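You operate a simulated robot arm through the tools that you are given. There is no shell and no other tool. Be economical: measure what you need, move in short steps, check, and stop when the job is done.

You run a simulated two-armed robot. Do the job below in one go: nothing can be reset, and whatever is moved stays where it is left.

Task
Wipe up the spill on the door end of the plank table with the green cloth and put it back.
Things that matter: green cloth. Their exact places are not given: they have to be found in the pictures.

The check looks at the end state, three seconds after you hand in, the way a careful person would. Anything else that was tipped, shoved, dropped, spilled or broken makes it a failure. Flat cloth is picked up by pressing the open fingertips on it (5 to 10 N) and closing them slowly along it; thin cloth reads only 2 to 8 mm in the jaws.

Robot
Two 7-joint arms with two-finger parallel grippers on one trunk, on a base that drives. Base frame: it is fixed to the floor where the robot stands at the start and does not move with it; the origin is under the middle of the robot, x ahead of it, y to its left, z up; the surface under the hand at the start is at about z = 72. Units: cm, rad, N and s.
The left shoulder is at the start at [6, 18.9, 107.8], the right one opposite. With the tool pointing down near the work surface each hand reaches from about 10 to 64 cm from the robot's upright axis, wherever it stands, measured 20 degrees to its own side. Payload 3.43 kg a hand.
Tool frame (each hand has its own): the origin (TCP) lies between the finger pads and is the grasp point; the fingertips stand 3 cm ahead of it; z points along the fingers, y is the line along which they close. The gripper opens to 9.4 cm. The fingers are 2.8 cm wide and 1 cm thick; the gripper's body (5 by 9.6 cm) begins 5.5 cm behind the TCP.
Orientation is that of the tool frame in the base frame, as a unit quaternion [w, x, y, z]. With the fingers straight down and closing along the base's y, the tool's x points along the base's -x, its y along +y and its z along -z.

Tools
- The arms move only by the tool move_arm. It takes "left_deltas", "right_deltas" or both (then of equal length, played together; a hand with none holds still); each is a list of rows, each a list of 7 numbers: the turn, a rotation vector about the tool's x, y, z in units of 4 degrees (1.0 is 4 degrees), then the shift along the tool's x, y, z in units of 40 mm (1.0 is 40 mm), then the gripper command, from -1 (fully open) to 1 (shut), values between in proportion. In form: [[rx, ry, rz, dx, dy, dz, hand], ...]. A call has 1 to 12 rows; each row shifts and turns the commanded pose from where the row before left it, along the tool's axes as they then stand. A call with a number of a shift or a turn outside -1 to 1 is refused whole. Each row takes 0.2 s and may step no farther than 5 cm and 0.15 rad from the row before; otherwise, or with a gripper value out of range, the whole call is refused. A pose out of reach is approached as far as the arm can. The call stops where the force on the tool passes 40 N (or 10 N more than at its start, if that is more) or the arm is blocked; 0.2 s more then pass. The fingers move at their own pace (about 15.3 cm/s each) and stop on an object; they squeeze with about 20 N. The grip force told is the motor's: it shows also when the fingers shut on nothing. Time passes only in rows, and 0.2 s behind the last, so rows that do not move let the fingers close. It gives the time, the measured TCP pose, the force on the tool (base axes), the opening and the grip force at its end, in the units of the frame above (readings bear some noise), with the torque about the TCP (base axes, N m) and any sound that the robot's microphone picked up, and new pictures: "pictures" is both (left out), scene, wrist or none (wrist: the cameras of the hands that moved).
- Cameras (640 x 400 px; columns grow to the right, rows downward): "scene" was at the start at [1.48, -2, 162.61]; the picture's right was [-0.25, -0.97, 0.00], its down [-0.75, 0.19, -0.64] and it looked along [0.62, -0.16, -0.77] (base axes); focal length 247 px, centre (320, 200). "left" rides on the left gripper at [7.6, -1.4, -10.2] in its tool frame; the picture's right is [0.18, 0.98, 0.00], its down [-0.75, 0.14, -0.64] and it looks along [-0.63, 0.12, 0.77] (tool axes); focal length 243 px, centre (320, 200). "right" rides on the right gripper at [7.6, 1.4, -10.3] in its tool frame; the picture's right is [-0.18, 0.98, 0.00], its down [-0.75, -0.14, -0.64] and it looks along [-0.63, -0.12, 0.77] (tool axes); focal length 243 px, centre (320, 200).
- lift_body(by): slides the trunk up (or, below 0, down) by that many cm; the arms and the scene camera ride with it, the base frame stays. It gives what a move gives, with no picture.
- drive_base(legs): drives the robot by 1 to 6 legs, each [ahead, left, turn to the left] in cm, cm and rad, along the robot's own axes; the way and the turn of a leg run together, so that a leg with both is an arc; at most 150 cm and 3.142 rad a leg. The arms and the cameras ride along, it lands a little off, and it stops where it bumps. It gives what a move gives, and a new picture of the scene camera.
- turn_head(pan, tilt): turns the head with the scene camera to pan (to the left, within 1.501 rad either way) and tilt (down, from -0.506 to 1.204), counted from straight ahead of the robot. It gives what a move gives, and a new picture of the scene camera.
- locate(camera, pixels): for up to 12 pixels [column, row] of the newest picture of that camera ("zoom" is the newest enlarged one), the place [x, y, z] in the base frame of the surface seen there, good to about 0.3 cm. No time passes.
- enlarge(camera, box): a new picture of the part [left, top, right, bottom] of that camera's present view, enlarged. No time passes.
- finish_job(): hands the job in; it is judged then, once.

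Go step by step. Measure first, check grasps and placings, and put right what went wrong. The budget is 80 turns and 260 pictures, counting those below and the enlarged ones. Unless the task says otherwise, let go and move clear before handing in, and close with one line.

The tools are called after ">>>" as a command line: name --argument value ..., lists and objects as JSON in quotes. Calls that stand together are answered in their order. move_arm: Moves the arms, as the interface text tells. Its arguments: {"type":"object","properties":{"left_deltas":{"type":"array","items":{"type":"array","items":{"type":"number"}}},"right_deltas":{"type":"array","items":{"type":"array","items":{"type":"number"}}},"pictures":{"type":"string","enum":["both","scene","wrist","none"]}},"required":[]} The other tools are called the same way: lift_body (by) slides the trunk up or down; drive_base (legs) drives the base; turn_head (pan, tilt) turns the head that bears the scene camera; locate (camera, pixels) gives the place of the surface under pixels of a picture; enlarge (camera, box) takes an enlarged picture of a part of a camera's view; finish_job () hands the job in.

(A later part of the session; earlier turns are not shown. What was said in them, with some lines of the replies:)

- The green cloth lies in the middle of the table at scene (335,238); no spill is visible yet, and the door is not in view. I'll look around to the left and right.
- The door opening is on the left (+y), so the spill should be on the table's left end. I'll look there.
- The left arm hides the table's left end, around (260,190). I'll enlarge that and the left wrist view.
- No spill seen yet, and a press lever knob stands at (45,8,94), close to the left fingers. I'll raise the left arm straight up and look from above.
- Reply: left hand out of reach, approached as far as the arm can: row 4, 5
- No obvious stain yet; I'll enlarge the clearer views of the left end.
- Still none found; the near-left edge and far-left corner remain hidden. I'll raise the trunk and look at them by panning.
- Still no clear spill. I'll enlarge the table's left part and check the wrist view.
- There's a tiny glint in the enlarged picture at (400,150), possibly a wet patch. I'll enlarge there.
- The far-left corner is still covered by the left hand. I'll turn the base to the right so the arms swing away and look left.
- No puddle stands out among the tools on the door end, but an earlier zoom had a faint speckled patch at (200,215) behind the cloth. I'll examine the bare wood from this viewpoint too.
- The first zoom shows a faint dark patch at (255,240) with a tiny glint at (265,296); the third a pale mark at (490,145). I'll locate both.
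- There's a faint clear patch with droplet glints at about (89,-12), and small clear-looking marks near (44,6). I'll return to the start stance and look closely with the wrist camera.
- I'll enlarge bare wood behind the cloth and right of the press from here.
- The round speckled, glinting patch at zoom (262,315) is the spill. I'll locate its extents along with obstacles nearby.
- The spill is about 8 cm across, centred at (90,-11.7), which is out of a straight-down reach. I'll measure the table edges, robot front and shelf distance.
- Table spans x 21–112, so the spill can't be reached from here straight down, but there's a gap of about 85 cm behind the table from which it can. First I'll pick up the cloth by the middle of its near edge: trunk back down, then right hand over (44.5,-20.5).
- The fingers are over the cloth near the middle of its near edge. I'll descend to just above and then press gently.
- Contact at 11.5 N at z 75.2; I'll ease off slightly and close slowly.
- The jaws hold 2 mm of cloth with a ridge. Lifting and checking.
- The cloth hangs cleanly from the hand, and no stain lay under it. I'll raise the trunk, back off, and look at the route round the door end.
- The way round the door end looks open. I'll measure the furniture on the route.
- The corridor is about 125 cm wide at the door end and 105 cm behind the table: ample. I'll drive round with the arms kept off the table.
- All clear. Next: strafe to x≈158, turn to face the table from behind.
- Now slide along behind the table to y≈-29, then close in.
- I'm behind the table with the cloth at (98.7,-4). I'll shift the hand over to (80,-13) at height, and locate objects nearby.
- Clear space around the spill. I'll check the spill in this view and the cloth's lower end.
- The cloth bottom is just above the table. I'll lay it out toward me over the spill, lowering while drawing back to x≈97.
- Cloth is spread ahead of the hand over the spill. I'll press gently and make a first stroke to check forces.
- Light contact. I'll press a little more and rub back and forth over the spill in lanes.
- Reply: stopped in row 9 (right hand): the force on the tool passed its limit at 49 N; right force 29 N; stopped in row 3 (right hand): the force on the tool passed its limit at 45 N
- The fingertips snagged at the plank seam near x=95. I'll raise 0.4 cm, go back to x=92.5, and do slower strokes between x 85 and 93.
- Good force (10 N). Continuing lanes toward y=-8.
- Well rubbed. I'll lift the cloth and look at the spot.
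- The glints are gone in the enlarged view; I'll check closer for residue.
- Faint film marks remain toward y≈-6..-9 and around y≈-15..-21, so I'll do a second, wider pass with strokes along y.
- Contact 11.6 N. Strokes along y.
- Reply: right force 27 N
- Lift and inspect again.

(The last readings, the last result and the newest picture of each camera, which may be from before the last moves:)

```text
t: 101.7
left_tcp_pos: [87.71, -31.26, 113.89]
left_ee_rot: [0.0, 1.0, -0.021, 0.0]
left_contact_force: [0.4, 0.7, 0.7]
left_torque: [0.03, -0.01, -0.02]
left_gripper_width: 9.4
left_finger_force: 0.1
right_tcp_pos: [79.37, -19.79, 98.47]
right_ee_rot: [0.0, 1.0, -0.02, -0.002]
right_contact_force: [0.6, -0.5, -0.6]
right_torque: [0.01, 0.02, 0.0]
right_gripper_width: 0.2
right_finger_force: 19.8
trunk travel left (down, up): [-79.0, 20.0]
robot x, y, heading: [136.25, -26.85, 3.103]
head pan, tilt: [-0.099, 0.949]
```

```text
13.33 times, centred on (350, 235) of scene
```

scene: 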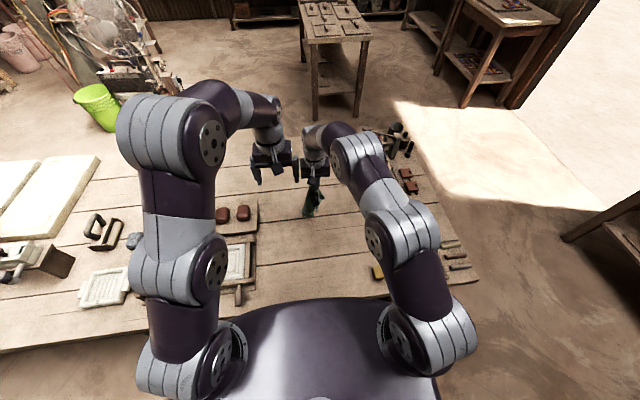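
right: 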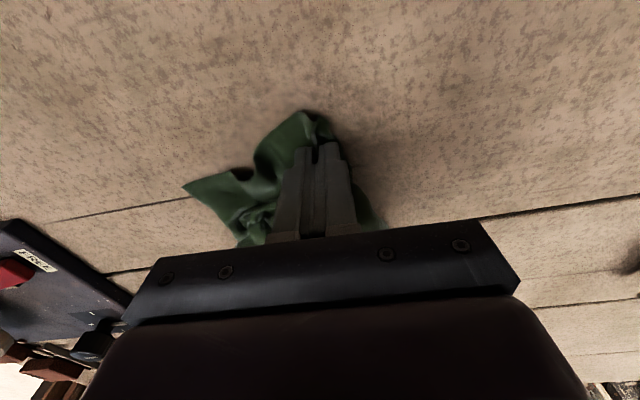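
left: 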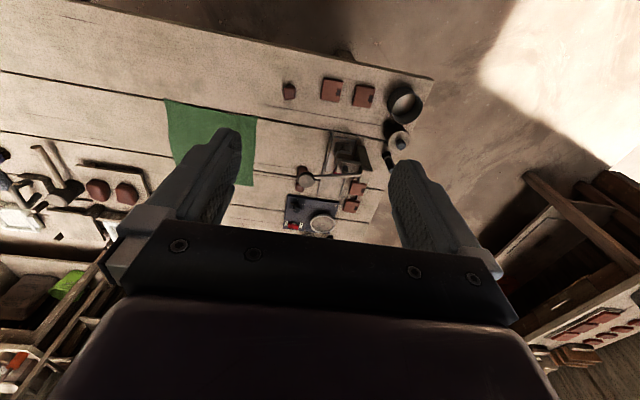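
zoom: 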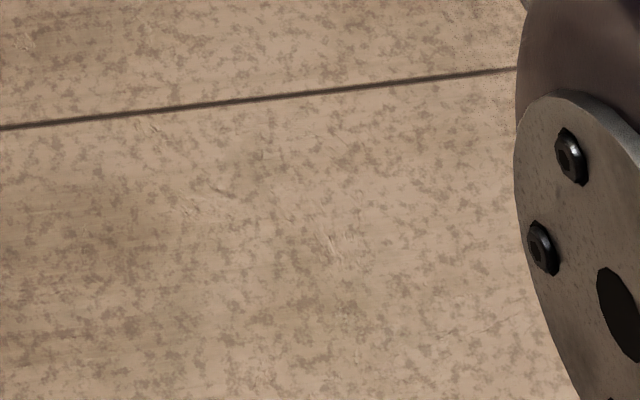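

The speckled patch and glints are gone; remaining marks look like wood grain. I'll confirm with the wrist camera at close range.

>>> move_arm --right_deltas '[[0, 0, 0, 0.5, 0.2, 0, 1], [0, 0, 0, 0.3, 0, 0, 1]]' --pictures "wrist"

>>> enlarge --camera "right" --box '[120, 0, 320, 125]'

>>> locate --camera "zoom" --pixels '[[100, 50], [320, 200], [500, 100], [100, 300], [400, 350]]'

```text
t: 102.3
left_tcp_pos: [87.91, -31.38, 113.95]
left_ee_rot: [0.001, 1.0, -0.02, -0.001]
left_contact_force: [-0.1, -0.4, -0.2]
left_torque: [0.03, 0.0, 0.0]
left_gripper_width: 9.41
left_finger_force: 0.0
right_tcp_pos: [82.4, -20.54, 98.27]
right_ee_rot: [0.001, 1.0, -0.019, -0.002]
right_contact_force: [-0.6, -0.2, -0.1]
right_torque: [-0.01, 0.0, 0.0]
right_gripper_width: 0.2
right_finger_force: 19.7
trunk travel left (down, up): [-79.0, 20.0]
robot x, y, heading: [136.1, -26.59, 3.106]
head pan, tilt: [-0.099, 0.949]
```

right: 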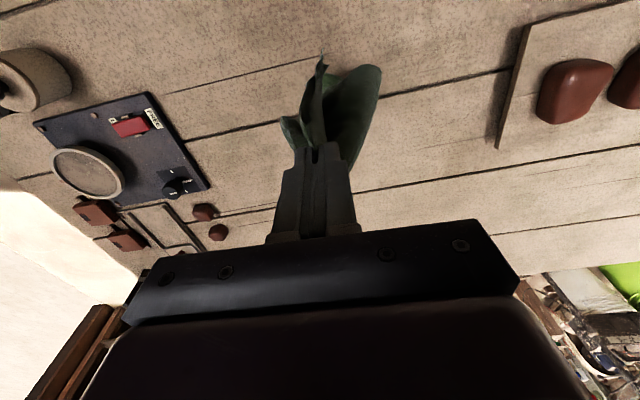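

```text
3.20 times, centred on (220, 62) of right
```

zoom: 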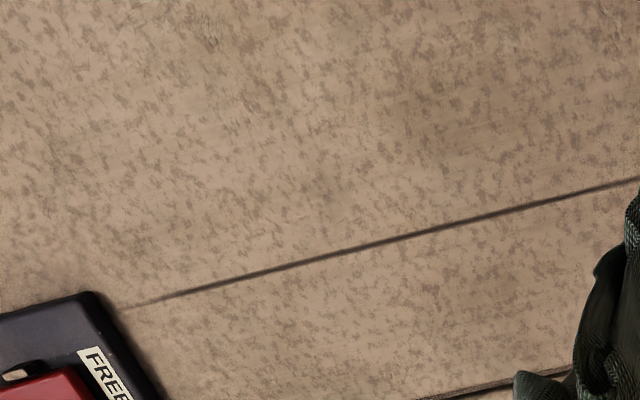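

```text
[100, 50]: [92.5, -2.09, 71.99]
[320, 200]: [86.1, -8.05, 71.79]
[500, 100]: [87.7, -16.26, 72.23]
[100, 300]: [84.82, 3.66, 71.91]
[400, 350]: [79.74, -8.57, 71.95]
```

The spot is clean. Now I'll raise, retract the hand, and drive back the way I came to the front.

>>> lift_body --by 20

>>> move_arm --right_deltas '[[0, 0, 0, 0.8, 0, 0, 1], [0, 0, 0, 0.8, 0, 0, 1], [0, 0, 0, 0.8, -0.4, 0, 1], [0, 0, 0, 0.8, -0.4, 0, 1], [0, 0, 0, 0.8, -0.4, 0, 1]]' --pictures "none"

>>> drive_base --legs '[[-23, 0, 0.04]]'

```text
t: 104.5
left_tcp_pos: [87.75, -31.34, 133.9]
left_ee_rot: [0.0, 1.0, -0.021, 0.001]
left_contact_force: [0.3, 0.8, 0.1]
left_torque: [0.02, 0.03, 0.02]
left_gripper_width: 9.41
left_finger_force: 0.1
right_tcp_pos: [82.33, -20.51, 118.33]
right_ee_rot: [0.002, 1.0, -0.02, -0.002]
right_contact_force: [-0.6, -0.4, 0.7]
right_torque: [0.03, 0.02, 0.01]
right_gripper_width: 0.2
right_finger_force: 19.9
trunk travel left (down, up): [-99.0, 0.0]
robot x, y, heading: [136.32, -26.78, 3.102]
head pan, tilt: [-0.099, 0.949]
```

```text
t: 105.7
left_tcp_pos: [87.93, -31.14, 133.94]
left_ee_rot: [0.0, 1.0, -0.02, 0.0]
left_contact_force: [-0.6, -0.3, 0.4]
left_torque: [-0.03, 0.01, -0.01]
left_gripper_width: 9.41
left_finger_force: 0.0
right_tcp_pos: [98.92, -16.0, 118.18]
right_ee_rot: [0.001, 1.0, -0.019, -0.003]
right_contact_force: [0.8, 0.6, 0.1]
right_torque: [-0.02, 0.02, 0.06]
right_gripper_width: 0.18
right_finger_force: 20.4
trunk travel left (down, up): [-99.0, 0.0]
robot x, y, heading: [135.89, -26.36, 3.103]
head pan, tilt: [-0.099, 0.949]
```

```text
t: 107.4
left_tcp_pos: [111.01, -33.58, 133.61]
left_ee_rot: [0.0, 1.0, 0.0, 0.003]
left_contact_force: [-0.4, 0.6, -0.1]
left_torque: [0.0, -0.04, -0.02]
left_gripper_width: 9.39
left_finger_force: 0.0
right_tcp_pos: [121.22, -18.01, 117.99]
right_ee_rot: [0.001, 1.0, 0.0, -0.002]
right_contact_force: [0.4, 0.8, -1.1]
right_torque: [-0.02, -0.02, -0.01]
right_gripper_width: 0.23
right_finger_force: 19.6
trunk travel left (down, up): [-99.0, 0.0]
robot x, y, heading: [159.14, -27.24, 3.139]
head pan, tilt: [-0.099, 0.949]
```

scene: 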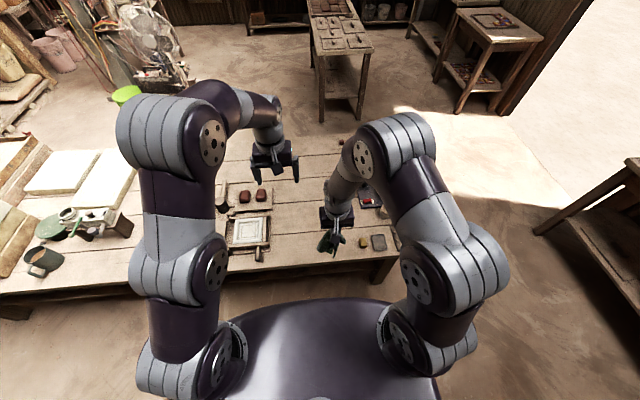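

Heading is square. Slide right (+y) by 126, then turn left and return toward the front.

>>> drive_base --legs '[[0, -127, 0], [0, 0, 1.571]]'

```text
t: 117.6
left_tcp_pos: [167.02, 50.34, 133.91]
left_ee_rot: [0.0, 0.706, 0.708, 0.0]
left_contact_force: [0.4, -0.7, -1.0]
left_torque: [-0.01, 0.0, -0.04]
left_gripper_width: 9.4
left_finger_force: 0.1
right_tcp_pos: [151.36, 60.64, 118.06]
right_ee_rot: [0.002, 0.706, 0.708, 0.0]
right_contact_force: [-0.5, 0.8, -0.4]
right_torque: [0.02, 0.01, 0.01]
right_gripper_width: 0.19
right_finger_force: 20.1
trunk travel left (down, up): [-99.0, 0.0]
robot x, y, heading: [160.15, 98.85, -1.567]
head pan, tilt: [-0.099, 0.949]
```

scene: 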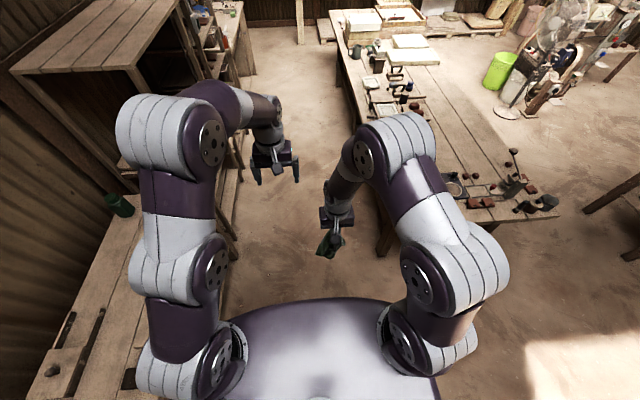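

Continue: strafe to x=40, turn to heading 0, back, slide right to y≈0.

>>> drive_base --legs '[[0, -120, 0], [0, 0, 1.567], [-85, 0, 0], [0, -99, 0]]'

>>> turn_head --pan -0.1 --tilt 0.85

```text
t: 136.3
left_tcp_pos: [3.67, 7.16, 133.81]
left_ee_rot: [0.0, 0.0, 1.0, 0.0]
left_contact_force: [0.7, -0.4, 0.0]
left_torque: [0.01, 0.0, 0.02]
left_gripper_width: 9.38
left_finger_force: 0.0
right_tcp_pos: [-6.7, -8.51, 118.2]
right_ee_rot: [0.002, 0.0, 1.0, 0.0]
right_contact_force: [-0.3, -0.1, -0.2]
right_torque: [-0.01, -0.01, -0.02]
right_gripper_width: 0.19
right_finger_force: 20.3
trunk travel left (down, up): [-99.0, 0.0]
robot x, y, heading: [-44.65, 0.79, -0.003]
head pan, tilt: [-0.099, 0.949]
```

scene: 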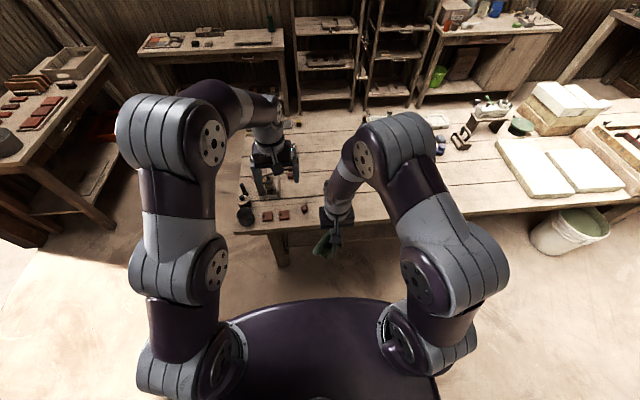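

```text
t: 137.0
left_tcp_pos: [3.68, 7.04, 133.94]
left_ee_rot: [0.0, -0.001, 1.0, 0.0]
left_contact_force: [0.6, 0.3, -0.9]
left_torque: [0.03, -0.01, -0.05]
left_gripper_width: 9.43
left_finger_force: 0.2
right_tcp_pos: [-6.69, -8.53, 118.15]
right_ee_rot: [0.002, -0.001, 1.0, 0.001]
right_contact_force: [0.5, 0.4, 0.3]
right_torque: [0.02, 0.04, -0.05]
right_gripper_width: 0.16
right_finger_force: 20.1
trunk travel left (down, up): [-99.0, 0.0]
robot x, y, heading: [-44.73, 0.21, -0.003]
head pan, tilt: [-0.099, 0.85]
```

scene: 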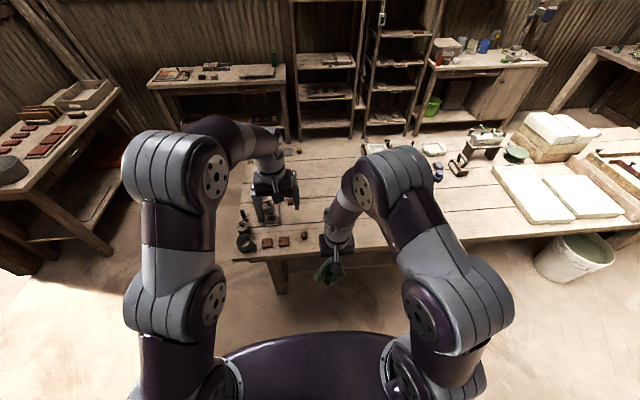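

Drive up to the table and move the hand out over the cloth's old place.

>>> drive_base --legs '[[45, 0, 0.003]]'

>>> move_arm --right_deltas '[[0, 0, 0, -0.7, -0.6, 0, 1], [0, 0, 0, -0.7, -0.6, 0, 1], [0, 0, 0, -0.7, -0.6, 0, 1], [0, 0, 0, -0.7, -0.6, 0, 1], [0, 0, 0, -0.7, -0.6, 0, 1], [0, 0, 0, -0.8, 0, 0, 1], [0, 0, 0, -0.8, 0, 0, 1], [0, 0, 0, -0.8, 0, 0, 1], [0, 0, 0, 0, 0, 0, 1]]' --pictures "both"

```text
t: 139.7
left_tcp_pos: [48.39, 7.18, 133.92]
left_ee_rot: [0.0, -0.001, 1.0, 0.0]
left_contact_force: [-0.2, -0.8, -0.5]
left_torque: [0.02, -0.01, -0.01]
left_gripper_width: 9.38
left_finger_force: 0.0
right_tcp_pos: [37.93, -8.49, 118.18]
right_ee_rot: [0.003, 0.0, 1.0, 0.0]
right_contact_force: [0.1, -0.8, -0.6]
right_torque: [-0.04, -0.05, 0.0]
right_gripper_width: 0.21
right_finger_force: 20.0
trunk travel left (down, up): [-99.0, 0.0]
robot x, y, heading: [0.21, 0.72, 0.002]
head pan, tilt: [-0.099, 0.85]
```

scene: 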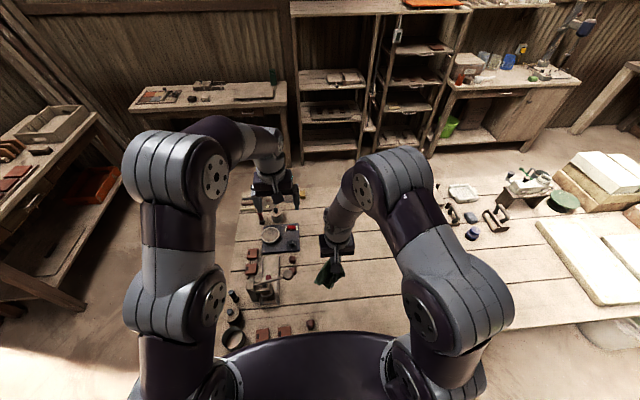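

```text
t: 141.7
left_tcp_pos: [48.42, 7.1, 133.86]
left_ee_rot: [0.0, -0.001, 1.0, 0.0]
left_contact_force: [-0.3, 0.1, -0.4]
left_torque: [-0.01, 0.0, -0.03]
left_gripper_width: 9.41
left_finger_force: 0.2
right_tcp_pos: [61.14, -20.39, 118.29]
right_ee_rot: [0.002, -0.001, 1.0, 0.001]
right_contact_force: [0.0, 0.4, 0.4]
right_torque: [0.0, 0.0, -0.01]
right_gripper_width: 0.2
right_finger_force: 19.9
right hand out of reach, approached as far as the arm can: row 8
trunk travel left (down, up): [-99.0, 0.0]
robot x, y, heading: [0.18, 0.46, 0.006]
head pan, tilt: [-0.099, 0.85]
```

scene: 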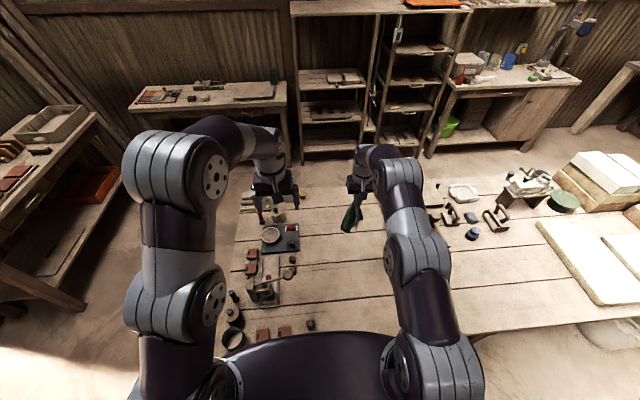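
right: 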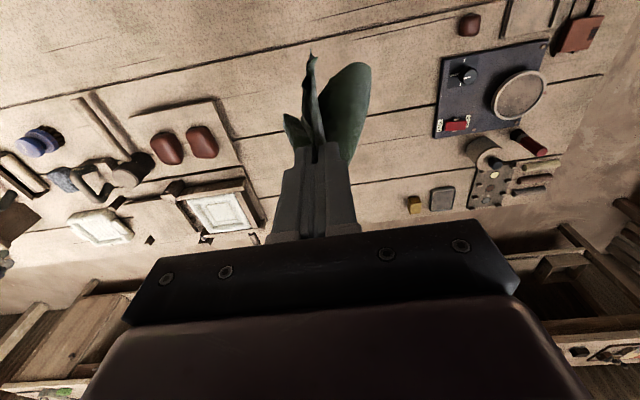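

Lower the trunk, then lay the cloth back toward me to x≈44.5.

>>> lift_body --by -22

>>> move_arm --right_deltas '[[0, 0, 0, 0.1, 0, 0.5, 1], [0, 0, 0, 0.4, 0, 0.5, 1], [0, 0, 0, 0.5, 0, 0.5, 1], [0, 0, 0, 0.5, 0, 0.5, 1], [0, 0, 0, 0.5, 0, 0.5, 1], [0, 0, 0, 0.5, 0, 0.6, 1], [0, 0, 0, 0.5, 0, 0.6, 1], [0, 0, 0, 0.5, 0, 0.6, 1], [0, 0, 0, 0.5, 0, 0.5, 1], [0, 0, 0, 0.15, 0, 0.3, 1], [0, 0, 0, 0, 0, 0, 1]]'

```text
t: 144.0
left_tcp_pos: [48.44, 7.2, 111.91]
left_ee_rot: [0.0, -0.001, 1.0, 0.0]
left_contact_force: [-0.5, -0.1, -0.4]
left_torque: [0.03, 0.01, 0.0]
left_gripper_width: 9.37
left_finger_force: 0.1
right_tcp_pos: [61.01, -20.3, 96.27]
right_ee_rot: [0.003, -0.002, 1.0, 0.001]
right_contact_force: [0.5, -0.1, 0.5]
right_torque: [0.0, 0.01, -0.07]
right_gripper_width: 0.25
right_finger_force: 19.9
trunk travel left (down, up): [-77.0, 22.0]
robot x, y, heading: [0.15, 0.47, 0.003]
head pan, tilt: [-0.099, 0.85]
```

```text
t: 146.4
left_tcp_pos: [48.46, 7.21, 111.93]
left_ee_rot: [0.0, -0.001, 1.0, 0.0]
left_contact_force: [0.3, -0.8, -0.8]
left_torque: [-0.01, 0.02, 0.0]
left_gripper_width: 9.38
left_finger_force: 0.0
right_tcp_pos: [44.63, -20.27, 75.72]
right_ee_rot: [0.004, -0.001, 1.0, 0.001]
right_contact_force: [0.1, 0.0, 0.1]
right_torque: [-0.02, 0.02, -0.02]
right_gripper_width: 0.2
right_finger_force: 19.4
trunk travel left (down, up): [-77.0, 22.0]
robot x, y, heading: [0.07, 0.56, 0.004]
head pan, tilt: [-0.099, 0.85]
```

scene: 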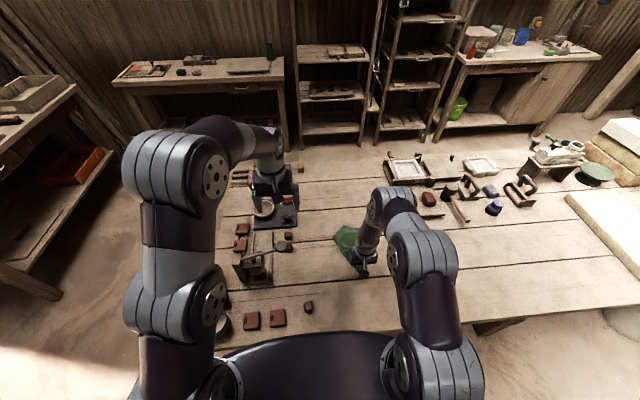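
right: 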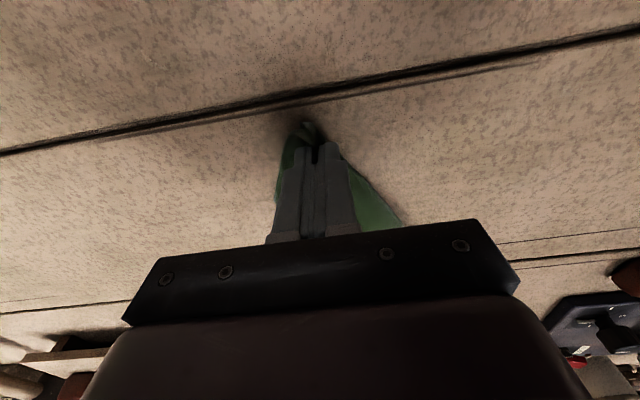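

The cloth is laid out ahead of the hand. I'll open the fingers gradually and lift off.

>>> move_arm --right_deltas '[[0, 0, 0, 0, 0, 0.1, 1], [0, 0, 0, 0, 0, 0, 0.6], [0, 0, 0, 0, 0, 0, 0.2], [0, 0, 0, 0, 0, 0, -0.2], [0, 0, 0, 0, 0, 0, -0.5], [0, 0, 0, 0, 0, -0.5, -0.5], [0, 0, 0, 0, 0, -0.9, -0.5], [0, 0, 0, 0, 0, -0.9, -0.8], [0, 0, 0, 0.3, 0, -0.9, -1], [0, 0, 0, 0.6, 0, -0.9, -1], [0, 0, 0, 0.9, 0, -0.9, -1], [0, 0, 0, 0.9, 0, -0.5, -1]]'

>>> enlarge --camera "scene" --box '[300, 200, 428, 300]'

```text
refused: row 11 steps farther than a row can; nothing moved
```

```text
4.00 times, centred on (364, 250) of scene
```

zoom: 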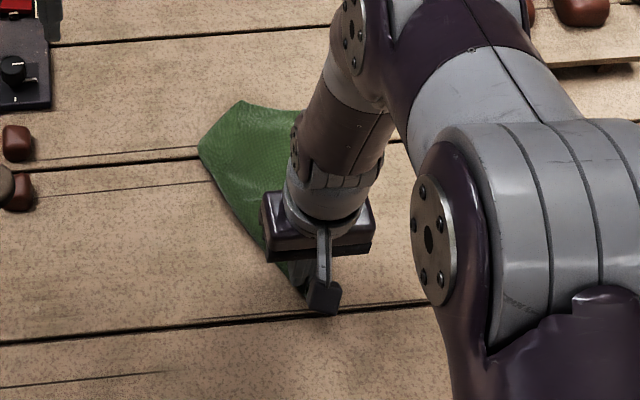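

>>> move_arm --right_deltas '[[0, 0, 0, 0, 0, 0.1, 1], [0, 0, 0, 0, 0, 0, 0.6], [0, 0, 0, 0, 0, 0, 0.2], [0, 0, 0, 0, 0, 0, -0.2], [0, 0, 0, 0, 0, 0, -0.5], [0, 0, 0, 0, 0, -0.5, -0.5], [0, 0, 0, 0, 0, -0.9, -0.5], [0, 0, 0, 0, 0, -0.9, -0.8], [0, 0, 0, 0.3, 0, -0.9, -1], [0, 0, 0, 0.5, 0, -0.8, -1], [0, 0, 0, 0.8, 0, -0.7, -1], [0, 0, 0, 0.8, 0, -0.5, -1]]'

>>> enlarge --camera "scene" --box '[300, 200, 428, 300]'

```text
t: 149.0
left_tcp_pos: [48.33, 7.17, 112.01]
left_ee_rot: [0.0, -0.001, 1.0, 0.0]
left_contact_force: [0.2, 0.1, -0.9]
left_torque: [0.01, 0.0, -0.02]
left_gripper_width: 9.39
left_finger_force: 0.1
right_tcp_pos: [34.91, -20.38, 96.27]
right_ee_rot: [0.004, -0.001, 1.0, 0.001]
right_contact_force: [1.0, 0.5, 0.1]
right_torque: [-0.04, -0.03, 0.0]
right_gripper_width: 9.41
right_finger_force: 0.0
trunk travel left (down, up): [-77.0, 22.0]
robot x, y, heading: [0.24, 0.8, -0.0]
head pan, tilt: [-0.099, 0.85]
```

scene: 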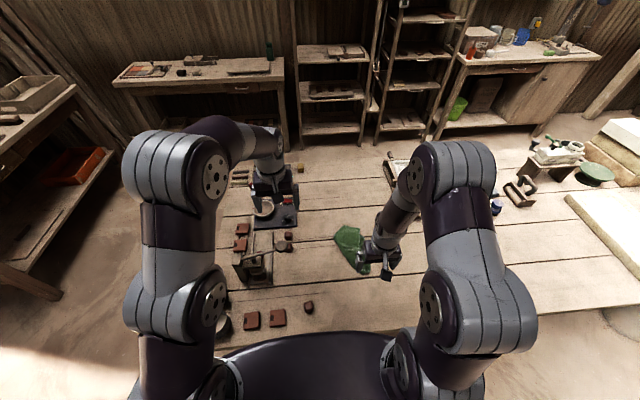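
right: 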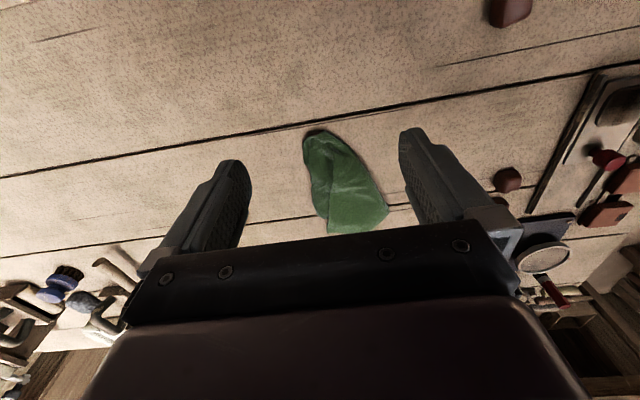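

```text
4.00 times, centred on (364, 250) of scene
```

zoom: 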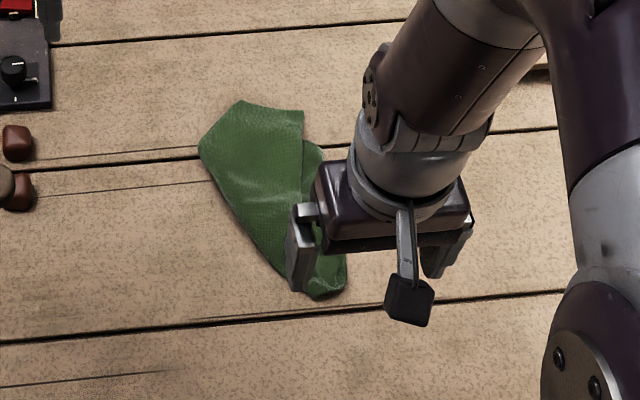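

The cloth is back in place but bunched, its right half folded over. I'll move the hand aside and look, to spread it out.

>>> move_arm --right_deltas '[[0, 0, 0, 0, -0.9, 0, -1], [0, 0, 0, 0, -0.9, 0, -1], [0, 0, 0, 0, -0.9, 0, -1], [0, 0, 0, 0, -0.9, 0, -1], [0, 0, 0, 0, 0, 0, -1]]' --pictures "scene"

>>> enlarge --camera "scene" --box '[316, 205, 412, 280]'

>>> locate --camera "zoom" --pixels '[[190, 130], [120, 180], [320, 200], [250, 300], [320, 320], [200, 220], [300, 270]]'

```text
t: 150.2
left_tcp_pos: [48.39, 7.18, 111.8]
left_ee_rot: [0.0, -0.001, 1.0, -0.001]
left_contact_force: [0.2, 1.3, -0.2]
left_torque: [0.0, 0.05, 0.01]
left_gripper_width: 9.41
left_finger_force: 0.2
right_tcp_pos: [35.09, -34.76, 96.1]
right_ee_rot: [0.002, -0.001, 1.0, 0.0]
right_contact_force: [0.2, 0.4, -0.4]
right_torque: [-0.03, -0.01, 0.0]
right_gripper_width: 9.39
right_finger_force: 0.1
trunk travel left (down, up): [-77.0, 22.0]
robot x, y, heading: [0.52, 0.56, -0.001]
head pan, tilt: [-0.099, 0.85]
```

scene: 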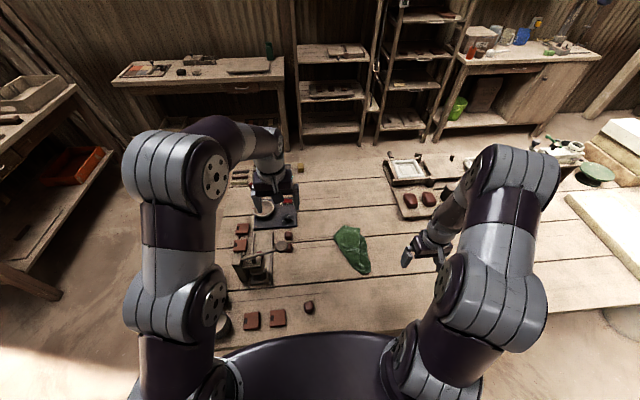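

```text
5.33 times, centred on (364, 242) of scene
```

zoom: 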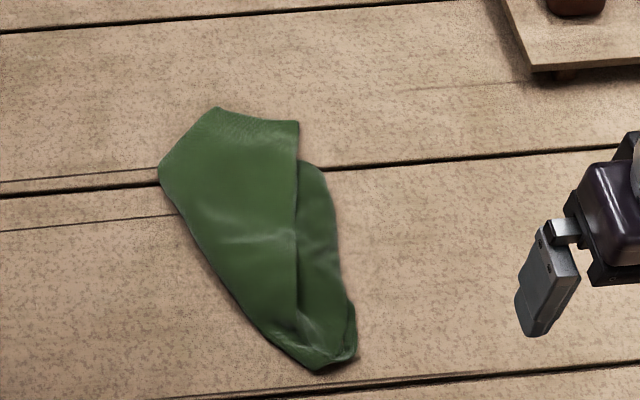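

```text
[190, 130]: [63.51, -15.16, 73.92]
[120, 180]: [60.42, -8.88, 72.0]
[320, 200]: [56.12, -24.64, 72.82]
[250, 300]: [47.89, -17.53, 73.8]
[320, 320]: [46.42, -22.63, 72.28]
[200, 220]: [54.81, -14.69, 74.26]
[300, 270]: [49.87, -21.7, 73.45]
```

The cloth lies within its original footprint (x 44–66, y -11…-26). I'll make a last check of the spill spot and the surroundings from this side.

>>> enlarge --camera "scene" --box '[310, 170, 358, 200]'

>>> enlarge --camera "scene" --box '[210, 150, 402, 270]'

>>> locate --camera "scene" --pixels '[[330, 184], [322, 190], [340, 190], [301, 167]]'

```text
13.33 times, centred on (334, 185) of scene
```

zoom: 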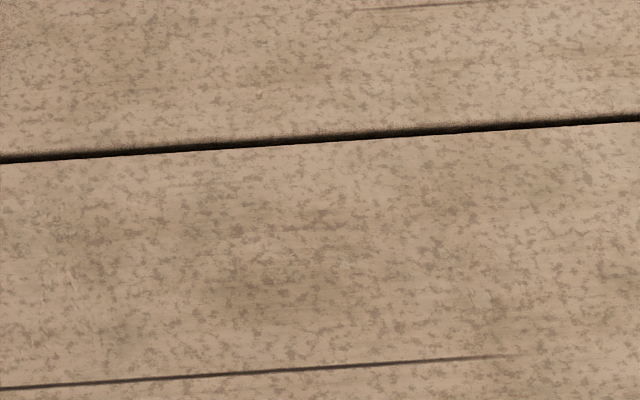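

```text
3.33 times, centred on (306, 210) of scene
```

zoom: 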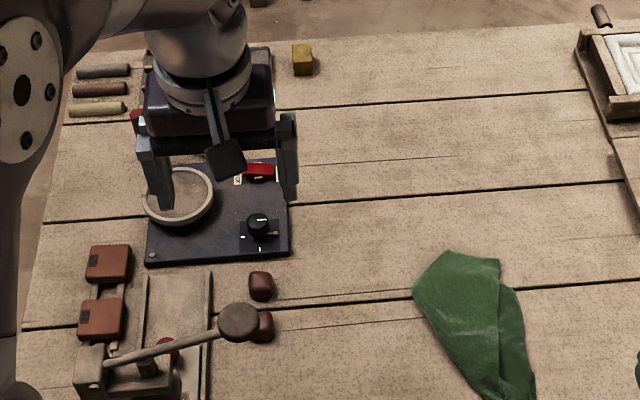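

```text
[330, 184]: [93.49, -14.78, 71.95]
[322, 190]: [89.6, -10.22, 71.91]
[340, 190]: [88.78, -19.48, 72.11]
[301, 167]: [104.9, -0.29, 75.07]
```

The spill spot is clean with no glints, everything else stands where it was, and the cloth is back in its place with the hands clear. I'm handing in.

>>> finish_job

```text
The job is handed in.
```

I wiped up the clear spill on the door end of the plank table. The green cloth is back within its original spot, but it is lying partly folded, not flat as it was at the start.
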